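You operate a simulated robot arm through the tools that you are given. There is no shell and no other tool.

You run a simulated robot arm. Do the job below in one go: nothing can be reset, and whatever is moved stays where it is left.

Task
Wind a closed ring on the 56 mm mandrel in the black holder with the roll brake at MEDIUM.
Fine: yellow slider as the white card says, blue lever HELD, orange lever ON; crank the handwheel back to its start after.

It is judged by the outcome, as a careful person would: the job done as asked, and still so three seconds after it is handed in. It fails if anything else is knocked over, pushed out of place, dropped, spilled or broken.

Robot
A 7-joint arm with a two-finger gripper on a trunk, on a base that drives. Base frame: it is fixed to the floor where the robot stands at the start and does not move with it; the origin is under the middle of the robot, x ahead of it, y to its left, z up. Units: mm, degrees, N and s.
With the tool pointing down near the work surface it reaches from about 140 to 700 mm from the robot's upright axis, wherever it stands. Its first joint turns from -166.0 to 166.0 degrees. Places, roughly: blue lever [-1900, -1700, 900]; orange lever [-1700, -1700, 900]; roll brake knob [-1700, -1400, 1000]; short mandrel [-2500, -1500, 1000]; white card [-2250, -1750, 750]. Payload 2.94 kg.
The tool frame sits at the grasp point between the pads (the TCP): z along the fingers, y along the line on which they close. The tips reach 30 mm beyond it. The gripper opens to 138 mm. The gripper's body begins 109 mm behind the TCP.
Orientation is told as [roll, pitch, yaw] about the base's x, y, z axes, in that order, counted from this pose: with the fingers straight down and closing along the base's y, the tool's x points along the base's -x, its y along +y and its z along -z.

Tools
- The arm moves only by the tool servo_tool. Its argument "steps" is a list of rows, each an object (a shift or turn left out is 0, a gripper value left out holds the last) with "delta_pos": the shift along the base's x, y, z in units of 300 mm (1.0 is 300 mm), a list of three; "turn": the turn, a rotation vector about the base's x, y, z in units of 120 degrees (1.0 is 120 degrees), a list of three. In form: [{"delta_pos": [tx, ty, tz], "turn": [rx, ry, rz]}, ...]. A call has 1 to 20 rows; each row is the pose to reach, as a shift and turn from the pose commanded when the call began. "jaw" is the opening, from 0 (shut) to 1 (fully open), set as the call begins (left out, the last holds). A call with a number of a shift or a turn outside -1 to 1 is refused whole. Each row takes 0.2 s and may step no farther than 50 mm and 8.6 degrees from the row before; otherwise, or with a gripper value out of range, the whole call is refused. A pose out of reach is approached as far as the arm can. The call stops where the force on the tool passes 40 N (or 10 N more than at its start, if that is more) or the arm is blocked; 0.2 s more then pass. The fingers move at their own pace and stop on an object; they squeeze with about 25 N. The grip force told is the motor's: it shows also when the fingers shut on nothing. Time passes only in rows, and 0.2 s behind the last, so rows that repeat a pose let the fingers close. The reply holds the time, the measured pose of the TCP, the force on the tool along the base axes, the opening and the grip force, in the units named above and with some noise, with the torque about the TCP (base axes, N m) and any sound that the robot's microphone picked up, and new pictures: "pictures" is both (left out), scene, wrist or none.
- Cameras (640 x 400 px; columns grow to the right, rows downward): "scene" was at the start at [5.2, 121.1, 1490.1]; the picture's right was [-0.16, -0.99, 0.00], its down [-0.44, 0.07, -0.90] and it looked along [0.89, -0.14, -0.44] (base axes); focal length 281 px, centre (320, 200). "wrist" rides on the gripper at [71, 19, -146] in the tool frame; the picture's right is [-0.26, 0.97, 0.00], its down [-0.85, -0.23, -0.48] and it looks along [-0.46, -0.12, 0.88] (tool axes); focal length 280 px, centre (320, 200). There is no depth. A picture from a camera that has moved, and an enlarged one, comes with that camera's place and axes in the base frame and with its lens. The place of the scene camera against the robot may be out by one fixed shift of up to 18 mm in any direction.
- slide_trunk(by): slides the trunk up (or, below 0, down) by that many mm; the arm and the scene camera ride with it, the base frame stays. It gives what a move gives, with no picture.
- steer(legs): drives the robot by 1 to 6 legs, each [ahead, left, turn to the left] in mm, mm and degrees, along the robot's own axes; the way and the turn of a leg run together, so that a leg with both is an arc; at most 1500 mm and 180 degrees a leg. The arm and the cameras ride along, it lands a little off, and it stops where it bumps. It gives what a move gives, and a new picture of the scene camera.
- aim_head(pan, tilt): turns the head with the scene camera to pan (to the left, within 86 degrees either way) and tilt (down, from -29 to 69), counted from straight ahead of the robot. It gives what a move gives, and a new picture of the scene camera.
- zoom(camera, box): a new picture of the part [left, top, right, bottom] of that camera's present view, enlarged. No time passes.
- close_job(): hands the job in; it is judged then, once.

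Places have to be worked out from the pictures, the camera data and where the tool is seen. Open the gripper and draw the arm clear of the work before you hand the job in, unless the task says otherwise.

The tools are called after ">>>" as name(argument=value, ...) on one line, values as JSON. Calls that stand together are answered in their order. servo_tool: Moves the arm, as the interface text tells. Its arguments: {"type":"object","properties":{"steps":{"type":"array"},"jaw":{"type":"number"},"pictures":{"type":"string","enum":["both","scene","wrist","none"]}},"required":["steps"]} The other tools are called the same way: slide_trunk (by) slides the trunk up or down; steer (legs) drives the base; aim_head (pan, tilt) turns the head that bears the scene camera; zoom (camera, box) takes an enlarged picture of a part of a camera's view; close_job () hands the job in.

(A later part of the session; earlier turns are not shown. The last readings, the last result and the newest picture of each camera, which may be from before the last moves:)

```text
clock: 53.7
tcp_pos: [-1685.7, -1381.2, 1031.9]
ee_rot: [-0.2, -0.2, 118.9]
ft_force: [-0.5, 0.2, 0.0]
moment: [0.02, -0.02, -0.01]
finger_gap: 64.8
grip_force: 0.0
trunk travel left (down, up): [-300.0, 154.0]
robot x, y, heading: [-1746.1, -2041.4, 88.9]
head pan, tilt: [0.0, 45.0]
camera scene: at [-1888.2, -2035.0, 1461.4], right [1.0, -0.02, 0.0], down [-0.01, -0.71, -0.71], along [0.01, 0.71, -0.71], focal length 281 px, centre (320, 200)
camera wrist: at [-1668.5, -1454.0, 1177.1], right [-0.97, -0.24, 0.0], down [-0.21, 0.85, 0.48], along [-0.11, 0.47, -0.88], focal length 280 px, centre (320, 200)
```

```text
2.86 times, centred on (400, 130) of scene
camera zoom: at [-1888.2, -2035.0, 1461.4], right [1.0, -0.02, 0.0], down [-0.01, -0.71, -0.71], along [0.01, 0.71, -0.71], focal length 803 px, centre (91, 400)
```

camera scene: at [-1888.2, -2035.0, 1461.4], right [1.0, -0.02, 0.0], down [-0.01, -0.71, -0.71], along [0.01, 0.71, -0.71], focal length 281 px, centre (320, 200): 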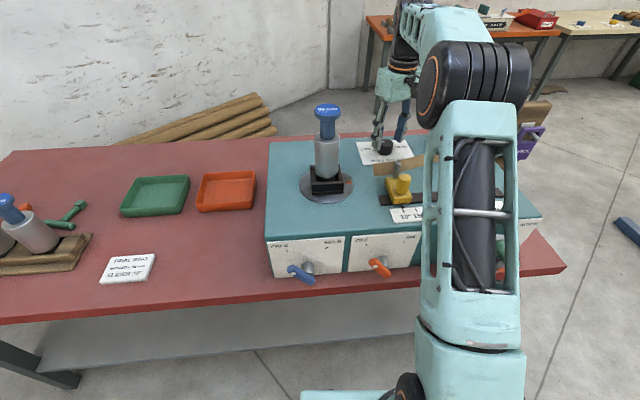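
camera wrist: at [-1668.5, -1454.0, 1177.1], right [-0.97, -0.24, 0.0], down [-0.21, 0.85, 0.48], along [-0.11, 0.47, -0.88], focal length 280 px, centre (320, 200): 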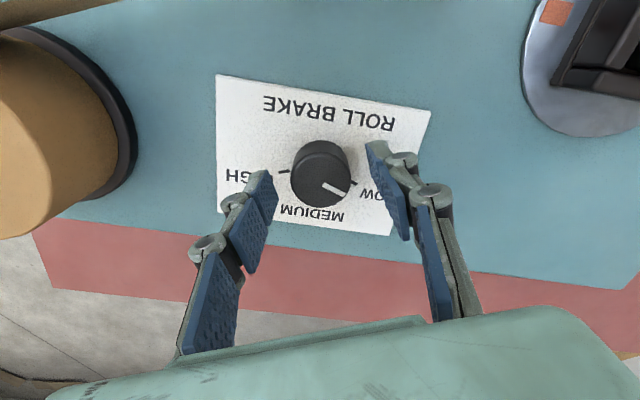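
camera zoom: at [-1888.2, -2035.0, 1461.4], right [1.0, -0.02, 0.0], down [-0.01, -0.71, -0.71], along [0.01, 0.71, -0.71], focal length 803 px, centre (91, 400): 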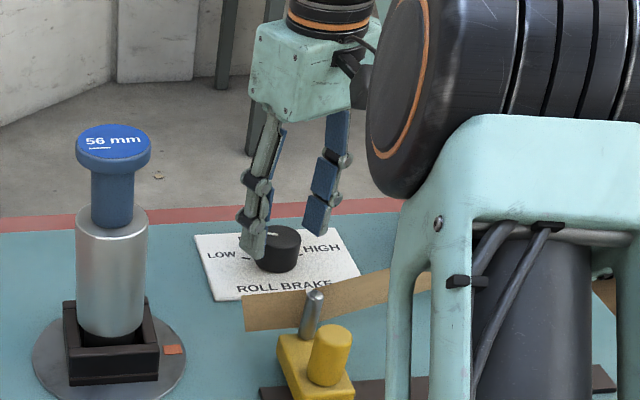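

The knob lies on the tool axis with its top about 15 mm below the TCP, so the pads overlap it enough. I'll close on it here.

>>> servo_tool(steps=[{"delta_pos": [0, 0, 0]}, {"delta_pos": [0, 0, 0]}, {"delta_pos": [0, 0, 0]}], jaw=0.2, pictures="wrist")

```text
clock: 54.5
tcp_pos: [-1683.9, -1381.0, 1032.4]
ee_rot: [-0.1, -0.3, 118.9]
ft_force: [3.8, 2.4, -1.3]
moment: [0.4, -0.22, -0.03]
finger_gap: 40.1
grip_force: 45.2
trunk travel left (down, up): [-300.0, 154.0]
robot x, y, heading: [-1751.4, -2038.3, 89.2]
head pan, tilt: [0.0, 45.0]
camera wrist: at [-1667.6, -1453.7, 1177.1], right [-0.97, -0.24, 0.0], down [-0.21, 0.85, 0.48], along [-0.11, 0.47, -0.88], focal length 280 px, centre (320, 200)
```

wrist: 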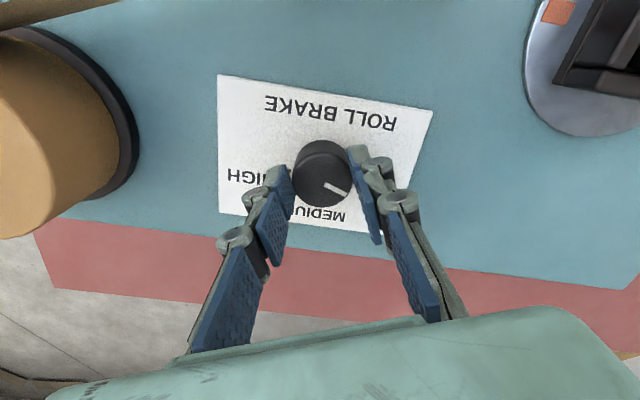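

The jaws hold the 40 mm knob firmly. I'll turn it 71° clockwise in small steps.

>>> servo_tool(steps=[{"turn": [0, 0, -0.066]}, {"turn": [0, 0, -0.132]}, {"turn": [0, 0, -0.197]}, {"turn": [0, 0, -0.263]}, {"turn": [0, 0, -0.329]}, {"turn": [0, 0, -0.395]}, {"turn": [0, 0, -0.46]}, {"turn": [0, 0, -0.526]}, {"turn": [0, 0, -0.592]}])

>>> zoom(camera="wrist", box=[220, 80, 440, 260])

```text
clock: 56.5
tcp_pos: [-1692.7, -1381.1, 1031.7]
ee_rot: [0.1, -0.2, 47.9]
ft_force: [-23.0, 7.9, 3.5]
moment: [0.29, -0.12, 0.17]
finger_gap: 40.3
grip_force: 45.4
trunk travel left (down, up): [-300.0, 154.0]
robot x, y, heading: [-1747.1, -2040.6, 88.9]
head pan, tilt: [0.0, 45.0]
camera scene: at [-1891.6, -2034.6, 1461.0], right [1.0, -0.02, 0.0], down [-0.01, -0.71, -0.71], along [0.01, 0.71, -0.71], focal length 281 px, centre (320, 200)
camera wrist: at [-1754.0, -1421.2, 1177.2], right [-0.54, 0.84, 0.0], down [0.74, 0.48, 0.48], along [0.4, 0.26, -0.88], focal length 280 px, centre (320, 200)
```

scene: 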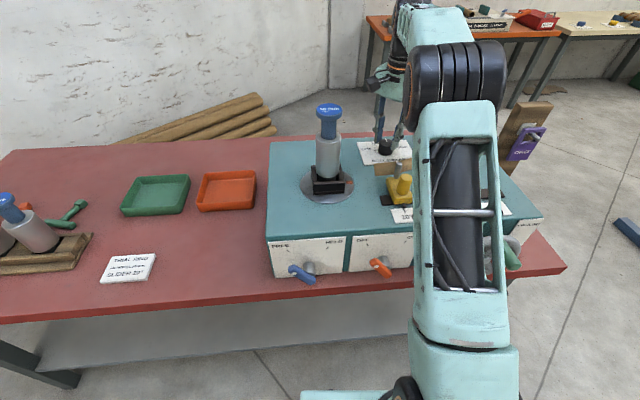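
wrist: 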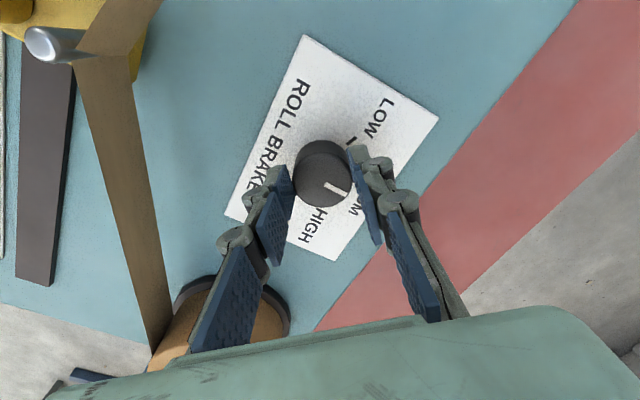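

```text
2.22 times, centred on (330, 170) of wrist
camera zoom: at [-1754.0, -1421.2, 1177.2], right [-0.54, 0.84, 0.0], down [0.74, 0.48, 0.48], along [0.4, 0.26, -0.88], focal length 623 px, centre (298, 267)
```

zoom: 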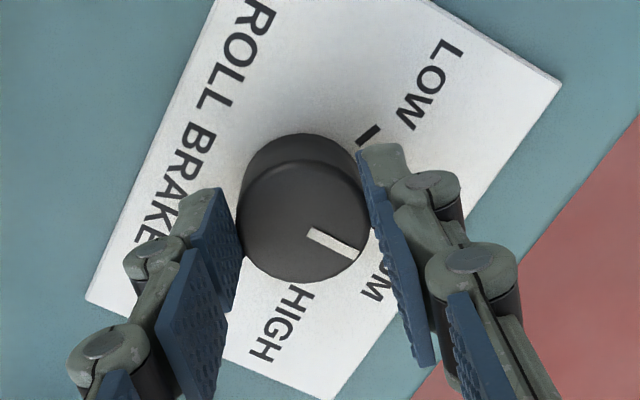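

The pointer now looks perpendicular to the text line, towards MEDIUM, with some sideways force on the grip. I'll release and look again.

>>> servo_tool(steps=[{"delta_pos": [0, 0, 0]}, {"delta_pos": [0, 0, 0]}], jaw=0.47, pictures="none")

>>> servo_tool(steps=[{"delta_pos": [0, 0, 0.1]}, {"delta_pos": [0, 0, 0.2]}, {"delta_pos": [0, 0, 0.3]}])

>>> zoom(camera="wrist", box=[230, 70, 420, 210])

```text
clock: 57.1
tcp_pos: [-1683.5, -1382.6, 1031.7]
ee_rot: [-0.2, -0.2, 47.8]
ft_force: [-0.8, -0.2, 0.1]
moment: [0.0, -0.01, 0.0]
finger_gap: 64.8
grip_force: 0.0
trunk travel left (down, up): [-300.0, 154.0]
robot x, y, heading: [-1748.6, -2038.0, 89.0]
head pan, tilt: [0.0, 45.0]
```

```text
clock: 57.9
tcp_pos: [-1686.3, -1382.0, 1121.3]
ee_rot: [-0.1, -0.2, 47.9]
ft_force: [-0.3, 0.2, 0.6]
moment: [-0.03, -0.02, -0.03]
finger_gap: 65.0
grip_force: 0.0
trunk travel left (down, up): [-300.0, 154.0]
robot x, y, heading: [-1750.6, -2034.9, 89.1]
head pan, tilt: [0.0, 45.0]
camera scene: at [-1888.2, -2035.0, 1461.4], right [1.0, -0.02, 0.0], down [-0.01, -0.71, -0.71], along [0.01, 0.71, -0.71], focal length 281 px, centre (320, 200)
camera wrist: at [-1748.3, -1422.3, 1266.4], right [-0.54, 0.84, 0.0], down [0.74, 0.48, 0.48], along [0.4, 0.26, -0.88], focal length 280 px, centre (320, 200)
```

scene: 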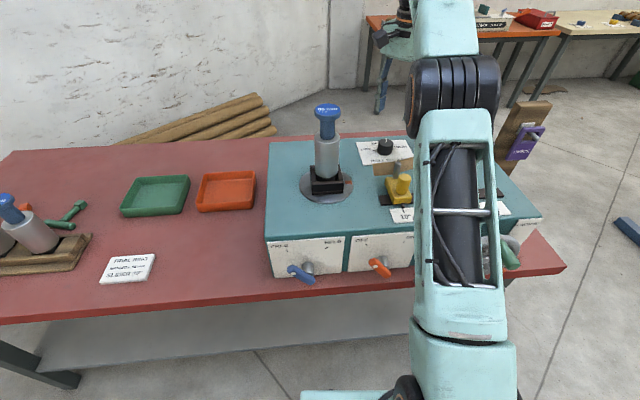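
wrist: 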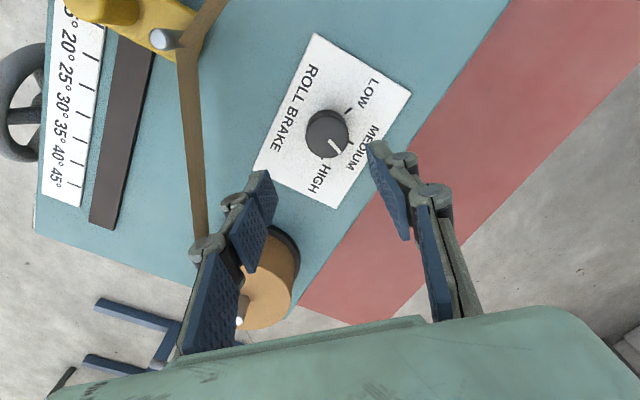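

```text
2.86 times, centred on (325, 140) of wrist
camera zoom: at [-1748.3, -1422.3, 1266.4], right [-0.54, 0.84, 0.0], down [0.74, 0.48, 0.48], along [0.4, 0.26, -0.88], focal length 801 px, centre (306, 371)
```

zoom: 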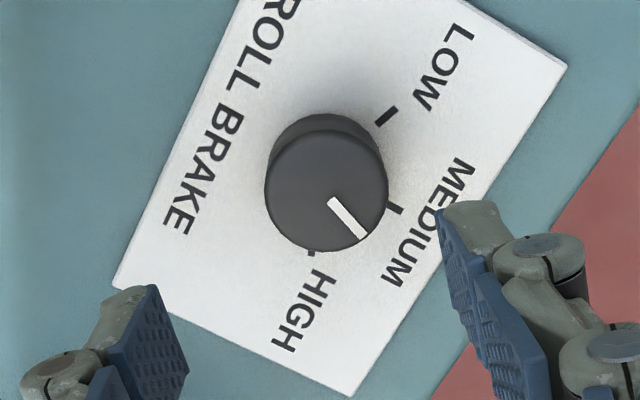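

The pointer has overshot to about 24° past MEDIUM, because the off-centre grip dragged the knob on release. I now place the knob axis at (-1689, -1376) with its top near z 1010, so I'll re-centre, grip lower and turn it back.

>>> servo_tool(steps=[{"delta_pos": [-0.009, 0.02, -0.1]}, {"delta_pos": [-0.009, 0.02, -0.2]}, {"delta_pos": [-0.009, 0.02, -0.3]}, {"delta_pos": [-0.009, 0.02, -0.325]}], pictures="wrist")

>>> zoom(camera="wrist", box=[220, 80, 440, 260])

```text
clock: 58.9
tcp_pos: [-1690.0, -1375.9, 1024.5]
ee_rot: [-0.2, -0.4, 48.0]
ft_force: [-0.1, 0.1, -0.4]
moment: [0.01, -0.01, 0.03]
finger_gap: 64.6
grip_force: 0.0
trunk travel left (down, up): [-300.0, 154.0]
robot x, y, heading: [-1745.0, -2042.0, 89.1]
head pan, tilt: [0.0, 45.0]
camera wrist: at [-1751.7, -1416.6, 1169.3], right [-0.54, 0.84, 0.0], down [0.74, 0.47, 0.48], along [0.4, 0.26, -0.88], focal length 280 px, centre (320, 200)
```

wrist: 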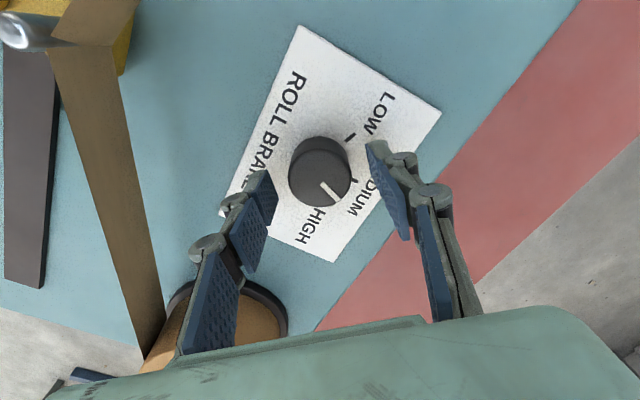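

```text
2.22 times, centred on (330, 170) of wrist
camera zoom: at [-1751.7, -1416.6, 1169.3], right [-0.54, 0.84, 0.0], down [0.74, 0.47, 0.48], along [0.4, 0.26, -0.88], focal length 623 px, centre (298, 267)
```

zoom: 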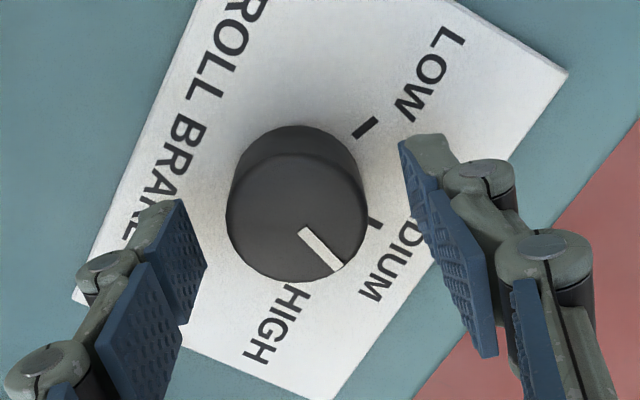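

I now place the knob centre at about (-1690.6, -1379), top z 1006, pointer at 73° and MEDIUM at about 96°; the machine is yawed about 5°. I'll correct the centring, go down 3 mm and grip.

>>> servo_tool(steps=[{"delta_pos": [-0.002, -0.009, -0.01]}, {"delta_pos": [-0.002, -0.009, -0.01]}, {"delta_pos": [-0.002, -0.009, -0.01]}, {"delta_pos": [-0.002, -0.009, -0.01]}], jaw=0.2, pictures="wrist")

>>> servo_tool(steps=[{"turn": [0, 0, 0.05]}, {"turn": [0, 0, 0.1]}, {"turn": [0, 0, 0.15]}, {"turn": [0, 0, 0.192]}, {"turn": [0, 0, 0.192]}], pictures="wrist")

>>> zoom(camera="wrist", box=[220, 80, 440, 260])

```text
clock: 59.9
tcp_pos: [-1689.0, -1377.4, 1021.9]
ee_rot: [-0.1, -0.5, 47.8]
ft_force: [-0.6, 9.5, 5.9]
moment: [0.41, 0.01, 0.01]
finger_gap: 41.1
grip_force: 44.9
trunk travel left (down, up): [-300.0, 154.0]
robot x, y, heading: [-1749.0, -2038.1, 88.9]
head pan, tilt: [0.0, 45.0]
camera wrist: at [-1752.4, -1418.7, 1167.0], right [-0.54, 0.84, 0.0], down [0.74, 0.47, 0.48], along [0.4, 0.26, -0.88], focal length 280 px, centre (320, 200)
```

wrist: 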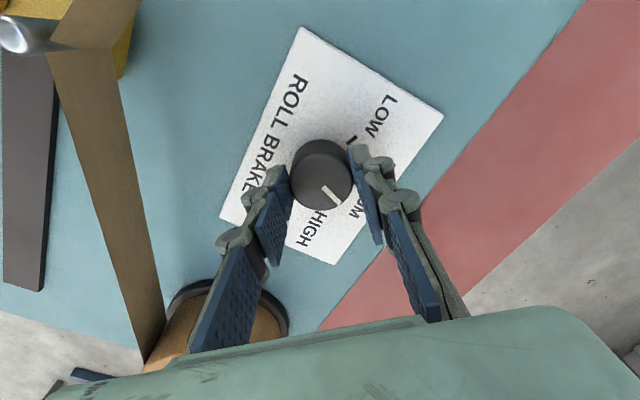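

```text
clock: 61.1
tcp_pos: [-1689.0, -1380.2, 1021.8]
ee_rot: [-0.1, -0.4, 71.0]
ft_force: [0.7, 11.7, 10.6]
moment: [0.41, -0.03, -0.02]
finger_gap: 41.2
grip_force: 44.6
trunk travel left (down, up): [-300.0, 154.0]
robot x, y, heading: [-1748.1, -2037.9, 89.0]
head pan, tilt: [0.0, 45.0]
camera wrist: at [-1730.9, -1440.1, 1167.0], right [-0.83, 0.56, 0.0], down [0.49, 0.73, 0.48], along [0.27, 0.4, -0.88], focal length 280 px, centre (320, 200)
```

wrist: 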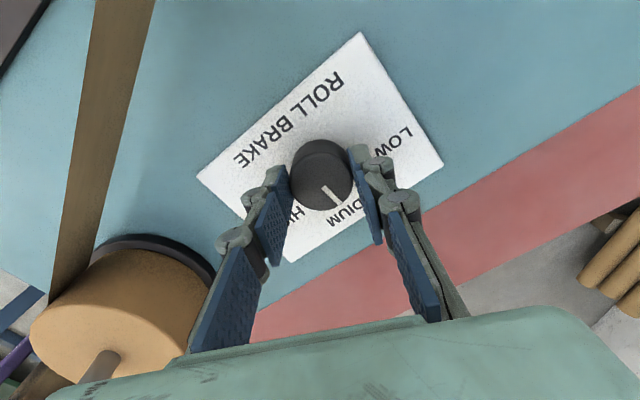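

```text
2.22 times, centred on (330, 170) of wrist
camera zoom: at [-1730.9, -1440.1, 1167.0], right [-0.83, 0.56, 0.0], down [0.49, 0.73, 0.48], along [0.27, 0.4, -0.88], focal length 623 px, centre (298, 267)
```

zoom: 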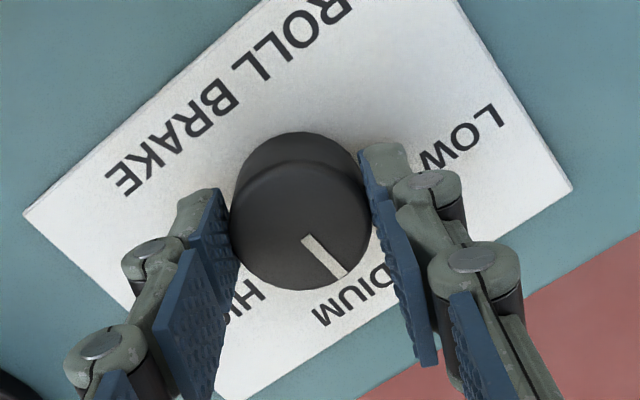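

The pointer now computes to about 99° against MEDIUM at about 96°, with little side force. I'll release and check.

>>> servo_tool(steps=[{"delta_pos": [0, 0, 0]}, {"delta_pos": [0, 0, 0]}], jaw=0.47, pictures="none")

>>> servo_tool(steps=[{"delta_pos": [0, 0, 0.1]}, {"delta_pos": [0, 0, 0.2]}, {"delta_pos": [0, 0, 0.3]}], pictures="wrist")

>>> zoom(camera="wrist", box=[230, 70, 420, 210])

```text
clock: 61.7
tcp_pos: [-1689.3, -1379.8, 1020.7]
ee_rot: [-0.1, -0.1, 71.0]
ft_force: [0.0, 0.3, 0.1]
moment: [0.01, 0.03, -0.02]
finger_gap: 64.8
grip_force: 0.2
trunk travel left (down, up): [-300.0, 154.0]
robot x, y, heading: [-1747.7, -2037.0, 89.0]
head pan, tilt: [0.0, 45.0]
```

```text
clock: 62.5
tcp_pos: [-1687.8, -1378.8, 1111.9]
ee_rot: [0.0, -0.1, 71.0]
ft_force: [-0.7, -0.5, -0.6]
moment: [0.0, -0.01, 0.01]
finger_gap: 65.1
grip_force: 0.0
trunk travel left (down, up): [-300.0, 154.0]
robot x, y, heading: [-1746.0, -2040.5, 89.0]
head pan, tilt: [0.0, 45.0]
camera wrist: at [-1731.4, -1439.9, 1256.5], right [-0.83, 0.56, 0.0], down [0.49, 0.73, 0.48], along [0.27, 0.4, -0.88], focal length 280 px, centre (320, 200)
```

wrist: 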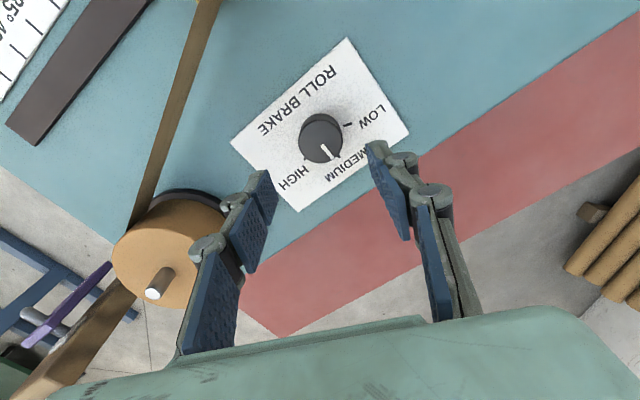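

```text
2.86 times, centred on (325, 140) of wrist
camera zoom: at [-1731.4, -1439.9, 1256.5], right [-0.83, 0.56, 0.0], down [0.49, 0.73, 0.48], along [0.27, 0.4, -0.88], focal length 801 px, centre (306, 371)
```

zoom: 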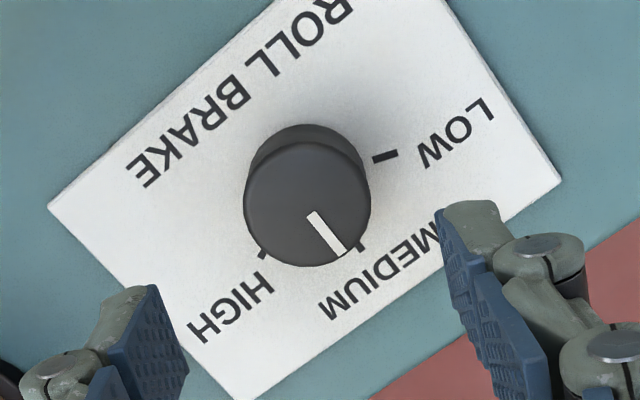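

The pointer stays at MEDIUM, within about 3° of the tick. Next is the slider: it's at 10° and the ticks are 29 mm per 5°, so it must move about 58 mm along a +5° line. I'll raise the arm and bring it above the yellow knob.

>>> servo_tool(steps=[{"delta_pos": [0, 0, 0.16]}, {"delta_pos": [0, -0.12, 0.18], "turn": [0, 0, 0.05]}, {"delta_pos": [0, -0.27, 0.18], "turn": [0, 0, 0.1]}, {"delta_pos": [0, -0.42, 0.18], "turn": [0, 0, 0.15]}, {"delta_pos": [0, -0.57, 0.18], "turn": [0, 0, 0.2]}, {"delta_pos": [0.01, -0.68, 0.18], "turn": [0, 0, 0.2]}, {"delta_pos": [0.01, -0.68, 0.18], "turn": [0, 0, 0.2]}])

>>> zoom(camera="wrist", box=[200, 40, 480, 220])

```text
clock: 64.1
tcp_pos: [-1685.9, -1584.4, 1165.2]
ee_rot: [-0.1, -0.2, 95.0]
ft_force: [-0.3, -1.5, 0.5]
moment: [0.03, 0.0, 0.01]
finger_gap: 64.6
grip_force: 0.0
out of reach, approached as far as the arm can: row 1, 2
trunk travel left (down, up): [-300.0, 154.0]
robot x, y, heading: [-1747.2, -2041.2, 88.9]
head pan, tilt: [0.0, 45.0]
camera scene: at [-1888.2, -2035.0, 1461.4], right [1.0, -0.02, 0.0], down [-0.01, -0.71, -0.71], along [0.01, 0.71, -0.71], focal length 281 px, centre (320, 200)
camera wrist: at [-1699.5, -1656.9, 1310.2], right [-0.98, 0.18, 0.0], down [0.15, 0.86, 0.48], along [0.09, 0.47, -0.88], focal length 280 px, centre (320, 200)
```

scene: 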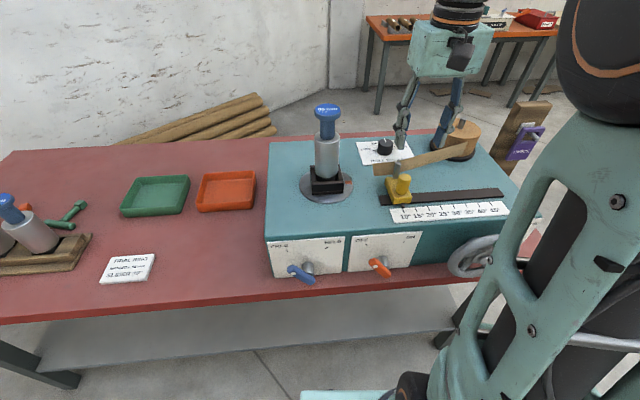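
wrist: 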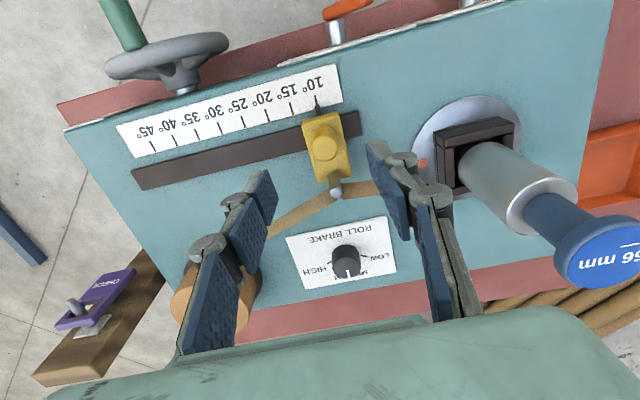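

```text
2.22 times, centred on (340, 130) of wrist
camera zoom: at [-1699.5, -1656.9, 1310.2], right [-0.98, 0.18, 0.0], down [0.15, 0.86, 0.48], along [0.09, 0.47, -0.88], focal length 623 px, centre (276, 356)
```

zoom: 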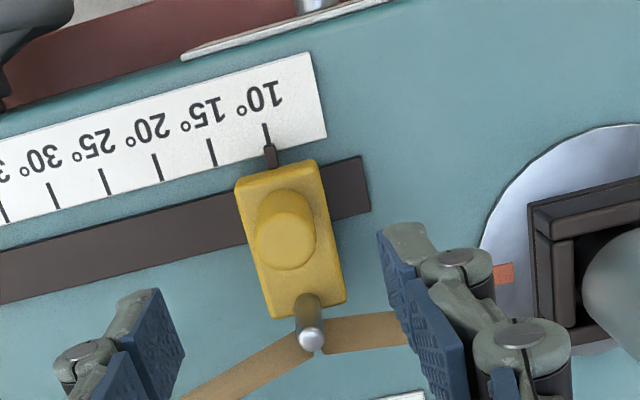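

The yellow knob's top is about (-1686, -1570, 1038), about 28 mm wide, with the guide post 40 mm behind it. I'll centre over it and descend to TCP z 1050.

>>> servo_tool(steps=[{"delta_pos": [0, 0.047, -0.1]}, {"delta_pos": [0, 0.047, -0.2]}, {"delta_pos": [0, 0.047, -0.3]}, {"delta_pos": [0, 0.047, -0.37]}])

>>> zoom(camera="wrist", box=[200, 80, 440, 260])

>>> zoom(camera="scene", box=[360, 110, 460, 220])

```text
clock: 65.1
tcp_pos: [-1686.4, -1568.0, 1053.9]
ee_rot: [-0.1, -0.2, 95.0]
ft_force: [-0.3, -0.1, -0.4]
moment: [0.0, -0.02, 0.01]
finger_gap: 64.9
grip_force: 0.0
trunk travel left (down, up): [-300.0, 154.0]
robot x, y, heading: [-1749.4, -2038.5, 89.1]
head pan, tilt: [0.0, 45.0]
camera scene: at [-1888.2, -2034.9, 1461.4], right [1.0, -0.02, 0.0], down [-0.01, -0.71, -0.71], along [0.01, 0.71, -0.71], focal length 281 px, centre (320, 200)
camera wrist: at [-1700.1, -1641.5, 1198.5], right [-0.98, 0.18, 0.0], down [0.16, 0.86, 0.48], along [0.09, 0.47, -0.88], focal length 280 px, centre (320, 200)
```

scene: 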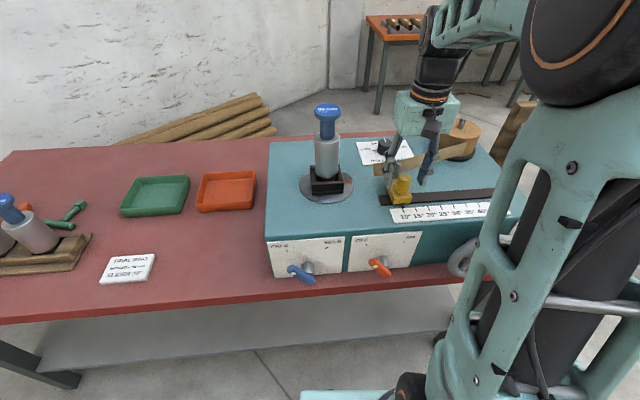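
wrist: 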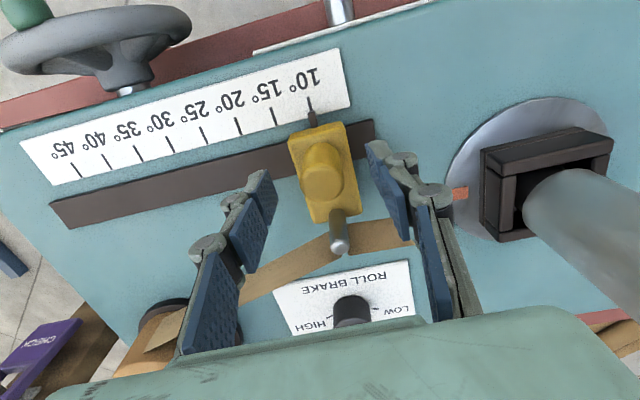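

```text
2.22 times, centred on (320, 170) of wrist
camera zoom: at [-1700.1, -1641.5, 1198.5], right [-0.98, 0.18, 0.0], down [0.16, 0.86, 0.48], along [0.09, 0.47, -0.88], focal length 623 px, centre (320, 267)
```

zoom: 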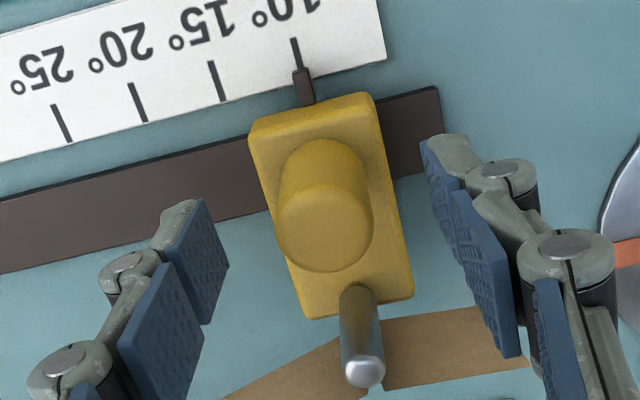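

```text
3.64 times, centred on (410, 165) of scene
camera zoom: at [-1888.2, -2034.9, 1461.4], right [1.0, -0.02, 0.0], down [-0.01, -0.71, -0.71], along [0.01, 0.71, -0.71], focal length 1022 px, centre (-7, 327)
```

zoom: 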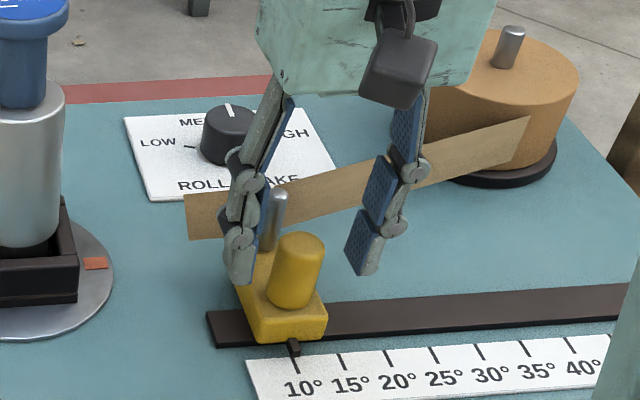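

The yellow knob is on the tool axis and the tips are clear of the block. I'll grip it.

>>> servo_tool(steps=[{"delta_pos": [0, 0, 0]}, {"delta_pos": [0, 0, 0]}, {"delta_pos": [0, 0, 0]}], jaw=0.1, pictures="none")

>>> servo_tool(steps=[{"delta_pos": [0.048, 0.004, 0]}, {"delta_pos": [0.096, 0.008, 0]}, {"delta_pos": [0.144, 0.013, 0]}, {"delta_pos": [0.19, 0.017, 0]}, {"delta_pos": [0.19, 0.017, 0]}], pictures="wrist")

>>> zoom(camera="wrist", box=[200, 50, 440, 230])

```text
clock: 65.9
tcp_pos: [-1686.5, -1568.1, 1053.8]
ee_rot: [-0.2, -0.2, 95.0]
ft_force: [-2.2, -1.3, -3.8]
moment: [0.19, 0.11, 0.07]
finger_gap: 27.0
grip_force: 45.0
trunk travel left (down, up): [-300.0, 154.0]
robot x, y, heading: [-1748.2, -2041.4, 89.0]
head pan, tilt: [0.0, 45.0]
```

```text
clock: 67.1
tcp_pos: [-1628.5, -1564.8, 1053.9]
ee_rot: [-0.1, -0.1, 94.9]
ft_force: [1.7, -1.8, -11.3]
moment: [0.17, -0.15, -0.08]
finger_gap: 27.2
grip_force: 44.9
trunk travel left (down, up): [-300.0, 154.0]
robot x, y, heading: [-1749.1, -2036.7, 88.8]
head pan, tilt: [0.0, 45.0]
camera wrist: at [-1641.5, -1636.6, 1198.6], right [-0.98, 0.18, 0.0], down [0.16, 0.86, 0.48], along [0.09, 0.47, -0.88], focal length 280 px, centre (320, 200)
```

wrist: 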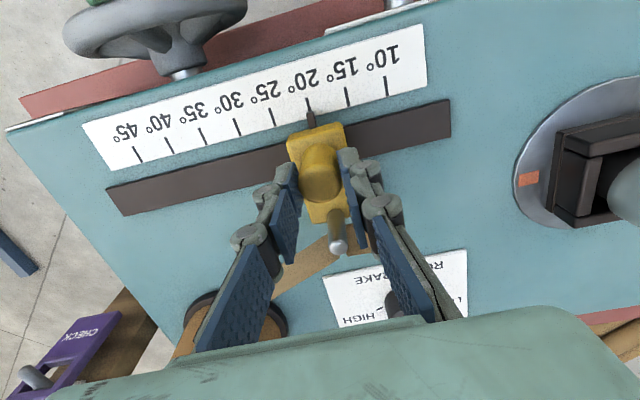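

```text
2.22 times, centred on (320, 140) of wrist
camera zoom: at [-1641.5, -1636.6, 1198.6], right [-0.98, 0.18, 0.0], down [0.16, 0.86, 0.48], along [0.09, 0.47, -0.88], focal length 623 px, centre (320, 333)
```

zoom: 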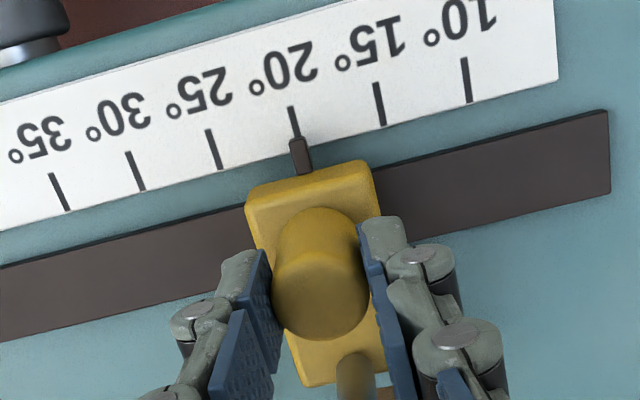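

The slider pointer lines up with the 20° tick. I'll release it, lift off and confirm it stays.

>>> servo_tool(steps=[{"delta_pos": [0, 0, 0]}, {"delta_pos": [0, 0, 0]}], jaw=0.4, pictures="none")

>>> servo_tool(steps=[{"delta_pos": [0, 0, 0.1]}, {"delta_pos": [0, 0, 0.2]}, {"delta_pos": [0, -0.05, 0.3]}, {"delta_pos": [0, -0.15, 0.35]}, {"delta_pos": [-0.1, -0.25, 0.4]}, {"delta_pos": [-0.2, -0.35, 0.4]}])

>>> zoom(camera="wrist", box=[160, 0, 480, 200])

>>> zoom(camera="scene", box=[250, 220, 530, 300])

```text
clock: 67.7
tcp_pos: [-1629.2, -1563.6, 1054.2]
ee_rot: [-0.1, -0.3, 95.1]
ft_force: [0.0, 0.2, 0.1]
moment: [-0.01, -0.01, -0.01]
finger_gap: 55.2
grip_force: 0.2
trunk travel left (down, up): [-300.0, 154.0]
robot x, y, heading: [-1750.4, -2037.7, 89.1]
head pan, tilt: [0.0, 45.0]
```

```text
clock: 69.1
tcp_pos: [-1689.5, -1667.2, 1166.7]
ee_rot: [0.3, 1.1, 94.9]
ft_force: [0.6, -0.6, 0.2]
moment: [0.03, -0.02, 0.0]
finger_gap: 55.2
grip_force: 0.0
trunk travel left (down, up): [-300.0, 154.0]
robot x, y, heading: [-1746.4, -2038.8, 89.0]
head pan, tilt: [0.0, 45.0]
camera scene: at [-1877.0, -2033.2, 1469.1], right [0.99, -0.15, 0.0], down [-0.1, -0.63, -0.77], along [0.12, 0.76, -0.64], focal length 281 px, centre (320, 200)
camera wrist: at [-1702.6, -1737.5, 1313.4], right [-0.98, 0.18, 0.0], down [0.16, 0.87, 0.46], along [0.08, 0.45, -0.89], focal length 280 px, centre (320, 200)
```

scene: 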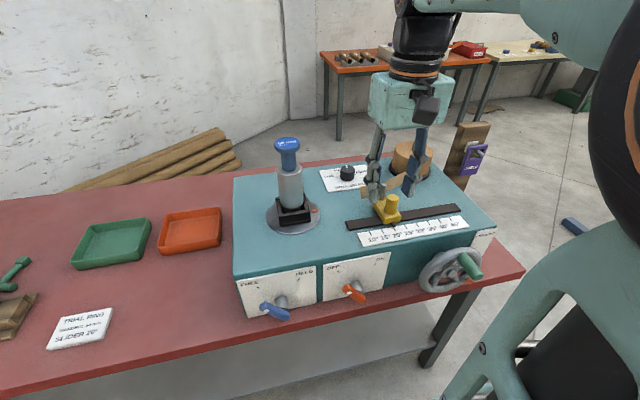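
wrist: 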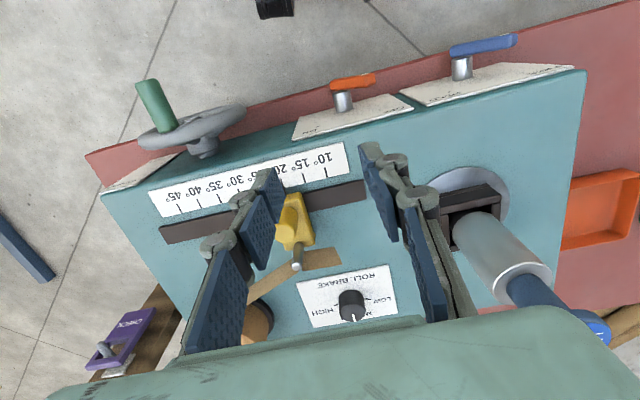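

```text
2.00 times, centred on (320, 100) of wrist
camera zoom: at [-1702.6, -1737.5, 1313.4], right [-0.98, 0.18, 0.0], down [0.16, 0.87, 0.46], along [0.08, 0.45, -0.89], focal length 561 px, centre (320, 400)
```

zoom: 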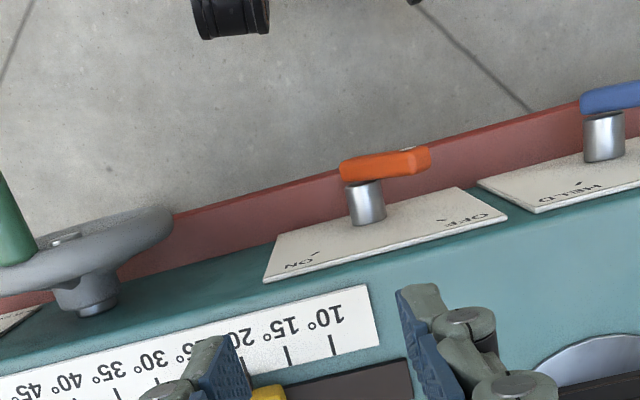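

```text
2.29 times, centred on (390, 260) of scene
camera zoom: at [-1877.0, -2033.2, 1469.1], right [0.99, -0.15, 0.0], down [-0.1, -0.63, -0.77], along [0.12, 0.76, -0.64], focal length 642 px, centre (160, 63)
```

zoom: 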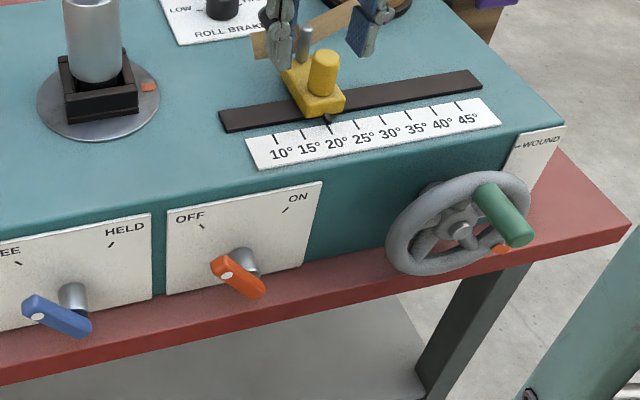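

The slider stays at 20°. The head camera shifted slightly, so the arm's elbow may have brushed the head while retracting. I'll move the tool forward and down a little in front of the levers, re-aim the head and look closely.

>>> servo_tool(steps=[{"delta_pos": [0, 0, -0.05]}, {"delta_pos": [-0.1, 0, -0.1]}, {"delta_pos": [-0.2, 0, -0.1]}, {"delta_pos": [-0.3, 0, -0.1]}], jaw=0)

>>> aim_head(pan=0, tilt=50)

>>> zoom(camera="scene", box=[250, 190, 450, 290])

>>> zoom(camera="wrist", box=[160, 0, 480, 200])

```text
clock: 70.1
tcp_pos: [-1779.2, -1667.0, 1132.7]
ee_rot: [0.1, 1.7, 94.9]
ft_force: [-0.1, 0.5, -0.8]
moment: [-0.03, 0.03, 0.02]
finger_gap: 0.0
grip_force: 25.2
trunk travel left (down, up): [-300.0, 154.0]
robot x, y, heading: [-1745.6, -2036.9, 89.0]
head pan, tilt: [0.0, 45.0]
camera scene: at [-1870.4, -2032.4, 1471.7], right [0.97, -0.23, 0.0], down [-0.14, -0.6, -0.79], along [0.18, 0.77, -0.62], focal length 281 px, centre (320, 200)
camera wrist: at [-1792.7, -1734.9, 1280.4], right [-0.98, 0.18, -0.01], down [0.16, 0.88, 0.45], along [0.09, 0.44, -0.89], focal length 280 px, centre (320, 200)
```

scene: 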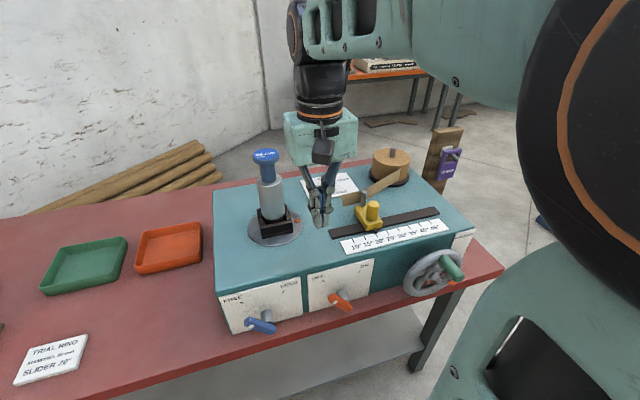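
wrist: 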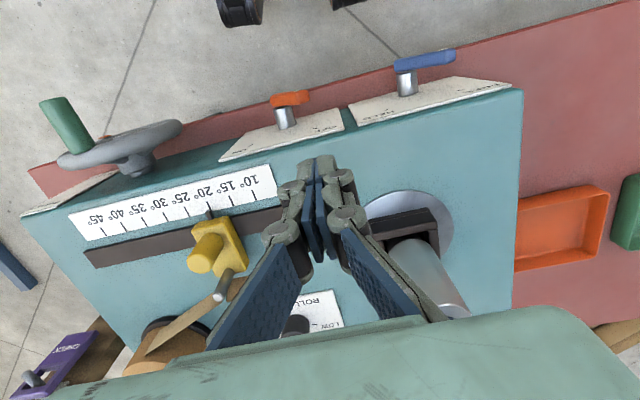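

```text
clock: 70.7
tcp_pos: [-1778.5, -1667.4, 1133.5]
ee_rot: [0.1, 1.5, 94.9]
ft_force: [-0.4, 0.2, -0.1]
moment: [0.0, 0.0, 0.01]
finger_gap: 0.3
grip_force: 24.0
trunk travel left (down, up): [-300.0, 154.0]
robot x, y, heading: [-1748.0, -2041.9, 88.8]
head pan, tilt: [0.0, 50.0]
camera scene: at [-1868.9, -2032.5, 1471.9], right [0.97, -0.24, 0.0], down [-0.15, -0.6, -0.79], along [0.19, 0.77, -0.61], focal length 281 px, centre (320, 200)
```

scene: 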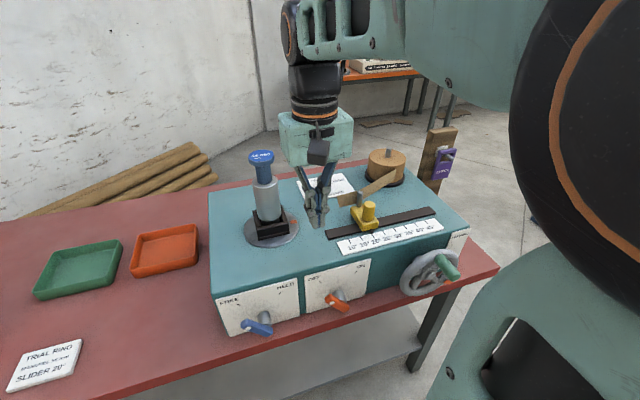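

```text
3.20 times, centred on (350, 240) of scene
camera zoom: at [-1868.9, -2032.5, 1471.9], right [0.97, -0.24, 0.0], down [-0.15, -0.6, -0.79], along [0.19, 0.77, -0.61], focal length 899 px, centre (224, 72)
```

zoom: 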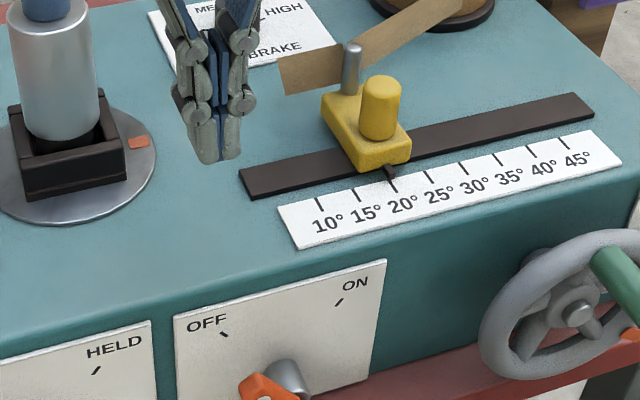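

```text
2.00 times, centred on (320, 100) of wrist
camera zoom: at [-1792.2, -1735.5, 1281.4], right [-0.98, 0.18, -0.01], down [0.16, 0.88, 0.45], along [0.09, 0.45, -0.89], focal length 561 px, centre (320, 400)
```

zoom: 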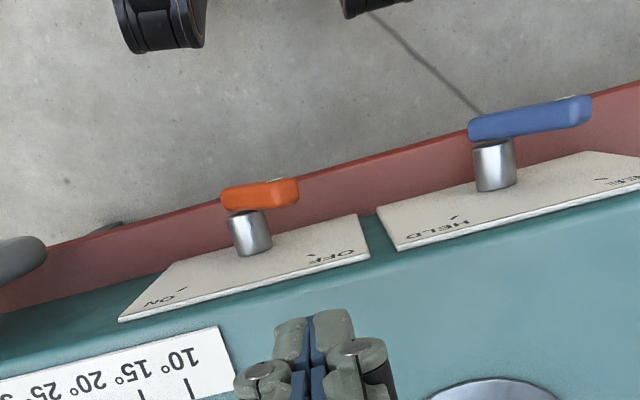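

The reply shows the head is being pressed aside, because with the tool this close in, the elbow leans on it. I'll back the robot up 160 mm so the arm works more extended for the levers and the wheel.

>>> steer(legs=[[-160, 0, 0]])

>>> servo_tool(steps=[{"delta_pos": [0, 0.1, 0]}, {"delta_pos": [0, 0.2, 0]}, {"delta_pos": [0, 0.3, 0]}, {"delta_pos": [0, 0.35, 0]}])

```text
clock: 72.1
tcp_pos: [-1781.2, -1826.6, 1135.1]
ee_rot: [0.0, 1.1, 95.0]
ft_force: [0.3, -0.2, -0.4]
moment: [-0.01, 0.02, 0.03]
finger_gap: 0.0
grip_force: 25.0
trunk travel left (down, up): [-300.0, 154.0]
robot x, y, heading: [-1752.4, -2200.6, 89.0]
head pan, tilt: [0.0, 50.0]
camera scene: at [-1869.5, -2192.7, 1472.3], right [0.96, -0.27, 0.0], down [-0.16, -0.59, -0.79], along [0.21, 0.76, -0.61], focal length 281 px, centre (320, 200)
```

scene: 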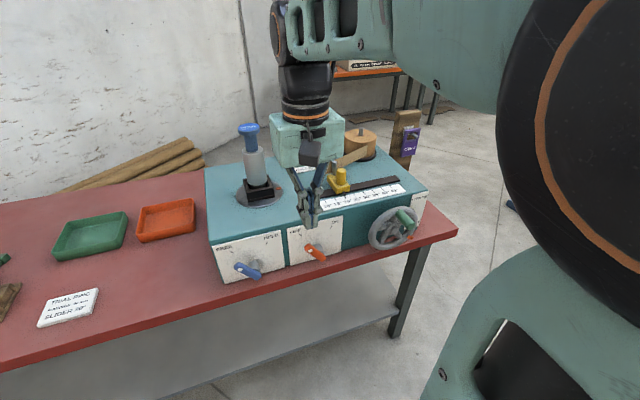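

```text
clock: 73.1
tcp_pos: [-1780.6, -1721.2, 1134.6]
ee_rot: [0.1, 1.1, 94.9]
ft_force: [-0.3, -1.1, 0.6]
moment: [0.02, 0.01, 0.03]
finger_gap: 0.0
grip_force: 24.5
trunk travel left (down, up): [-300.0, 154.0]
robot x, y, heading: [-1752.8, -2200.4, 89.3]
head pan, tilt: [0.0, 50.0]
camera scene: at [-1891.2, -2198.6, 1454.5], right [1.0, -0.02, 0.0], down [-0.01, -0.77, -0.64], along [0.01, 0.64, -0.77], focal length 281 px, centre (320, 200)
camera wrist: at [-1795.0, -1790.4, 1282.4], right [-0.98, 0.18, 0.0], down [0.16, 0.87, 0.46], along [0.09, 0.45, -0.89], focal length 280 px, centre (320, 200)
```

scene: 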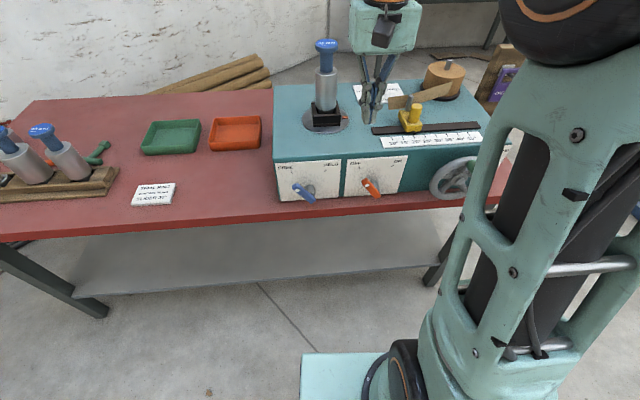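
wrist: 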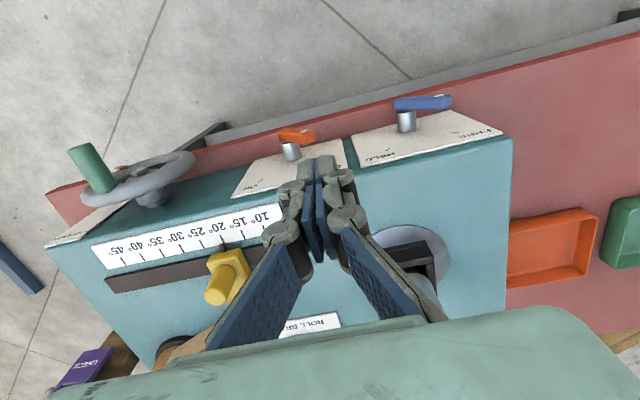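

The head is free again. I'll zoom on the levers in both cameras to fix their pivots and angles.

>>> zoom(camera="scene", box=[270, 150, 410, 215])

>>> zoom(camera="wrist", box=[230, 60, 510, 200])

>>> zoom(camera="scene", box=[400, 110, 530, 220])

```text
4.57 times, centred on (340, 182) of scene
camera zoom: at [-1891.2, -2198.6, 1454.5], right [1.0, -0.02, 0.0], down [-0.01, -0.77, -0.64], along [0.01, 0.64, -0.77], focal length 1284 px, centre (229, 280)
```

zoom: 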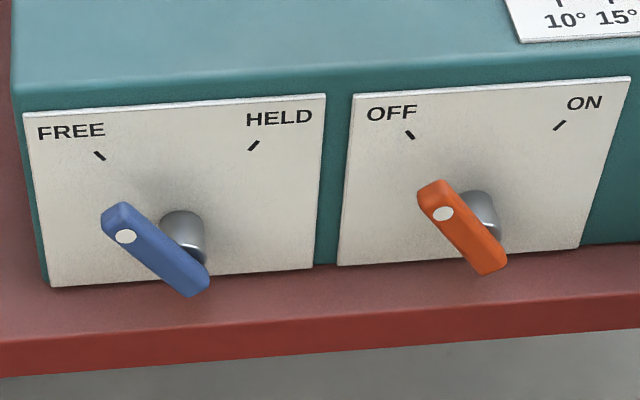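

```text
2.29 times, centred on (370, 130) of wrist
camera zoom: at [-1795.0, -1790.4, 1282.4], right [-0.98, 0.18, 0.0], down [0.16, 0.87, 0.46], along [0.09, 0.45, -0.89], focal length 641 px, centre (206, 360)
```

zoom: 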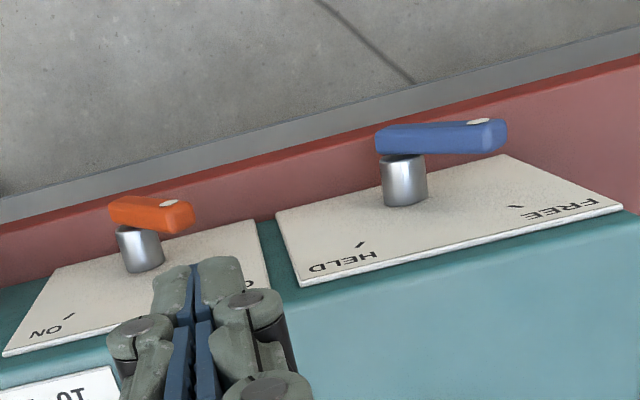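

```text
3.64 times, centred on (465, 165) of scene
camera zoom: at [-1891.2, -2198.6, 1454.5], right [1.0, -0.02, 0.0], down [-0.01, -0.77, -0.64], along [0.01, 0.64, -0.77], focal length 1022 px, centre (-207, 327)
```

zoom: 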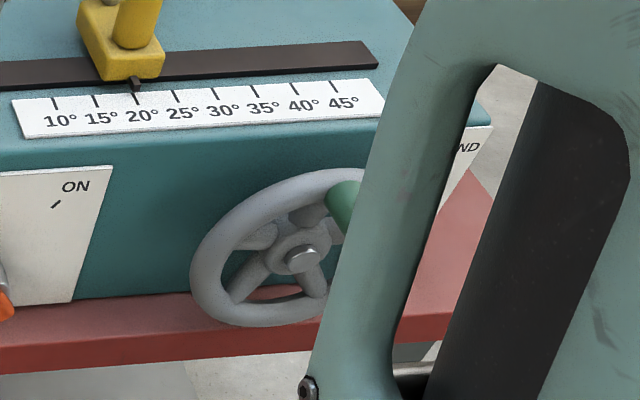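

From the views, both levers lean about 35° left of vertical: the orange pivot is near (-1726, 869) with its tip around (-1766, 927), and the blue pivot is near (-1900, 869). I'll come down just left of the orange lever with the fingers shut, the tips ending near z 900.

>>> servo_tool(steps=[{"delta_pos": [-0.065, 0.05, 0]}, {"delta_pos": [-0.065, 0.05, -0.15]}, {"delta_pos": [-0.065, 0.05, -0.3]}, {"delta_pos": [-0.065, 0.05, -0.45]}, {"delta_pos": [-0.065, 0.05, -0.6]}, {"delta_pos": [-0.065, 0.05, -0.68]}])

>>> zoom(camera="scene", box=[270, 120, 430, 220])

>>> zoom(camera="wrist", box=[200, 40, 520, 240])

```text
clock: 74.5
tcp_pos: [-1801.3, -1706.4, 932.5]
ee_rot: [0.0, 1.2, 95.0]
ft_force: [-0.3, -0.3, 0.4]
moment: [-0.02, 0.0, 0.0]
finger_gap: 0.0
grip_force: 24.7
trunk travel left (down, up): [-300.0, 154.0]
robot x, y, heading: [-1749.4, -2194.5, 89.0]
head pan, tilt: [0.0, 50.0]
camera scene: at [-1891.3, -2198.7, 1454.5], right [1.0, -0.02, 0.0], down [-0.01, -0.77, -0.64], along [0.01, 0.64, -0.77], focal length 281 px, centre (320, 200)
camera wrist: at [-1815.6, -1777.1, 1078.4], right [-0.98, 0.18, 0.0], down [0.16, 0.87, 0.46], along [0.09, 0.45, -0.89], focal length 280 px, centre (320, 200)
```

scene: 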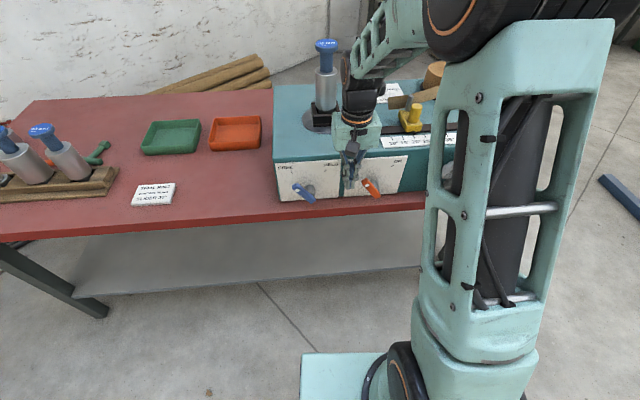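
wrist: 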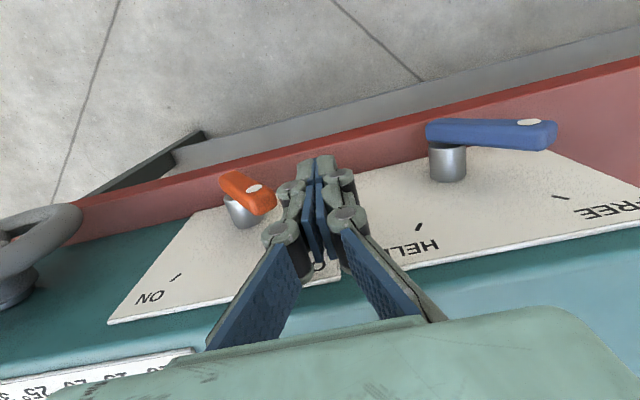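

```text
4.00 times, centred on (350, 170) of scene
camera zoom: at [-1891.3, -2198.7, 1454.5], right [1.0, -0.02, 0.0], down [-0.01, -0.77, -0.64], along [0.01, 0.64, -0.77], focal length 1124 px, centre (200, 320)
```

zoom: 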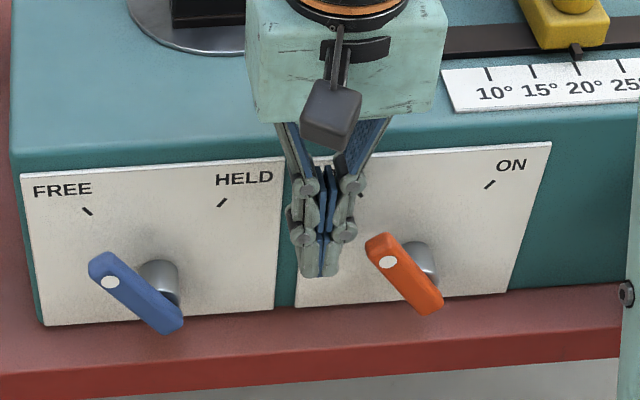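

```text
2.00 times, centred on (360, 140) of wrist
camera zoom: at [-1815.6, -1777.1, 1078.4], right [-0.98, 0.18, 0.0], down [0.16, 0.87, 0.46], along [0.09, 0.45, -0.89], focal length 561 px, centre (240, 320)
```

zoom: 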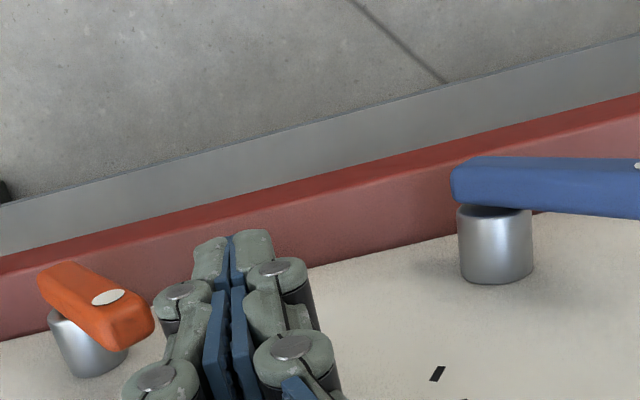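

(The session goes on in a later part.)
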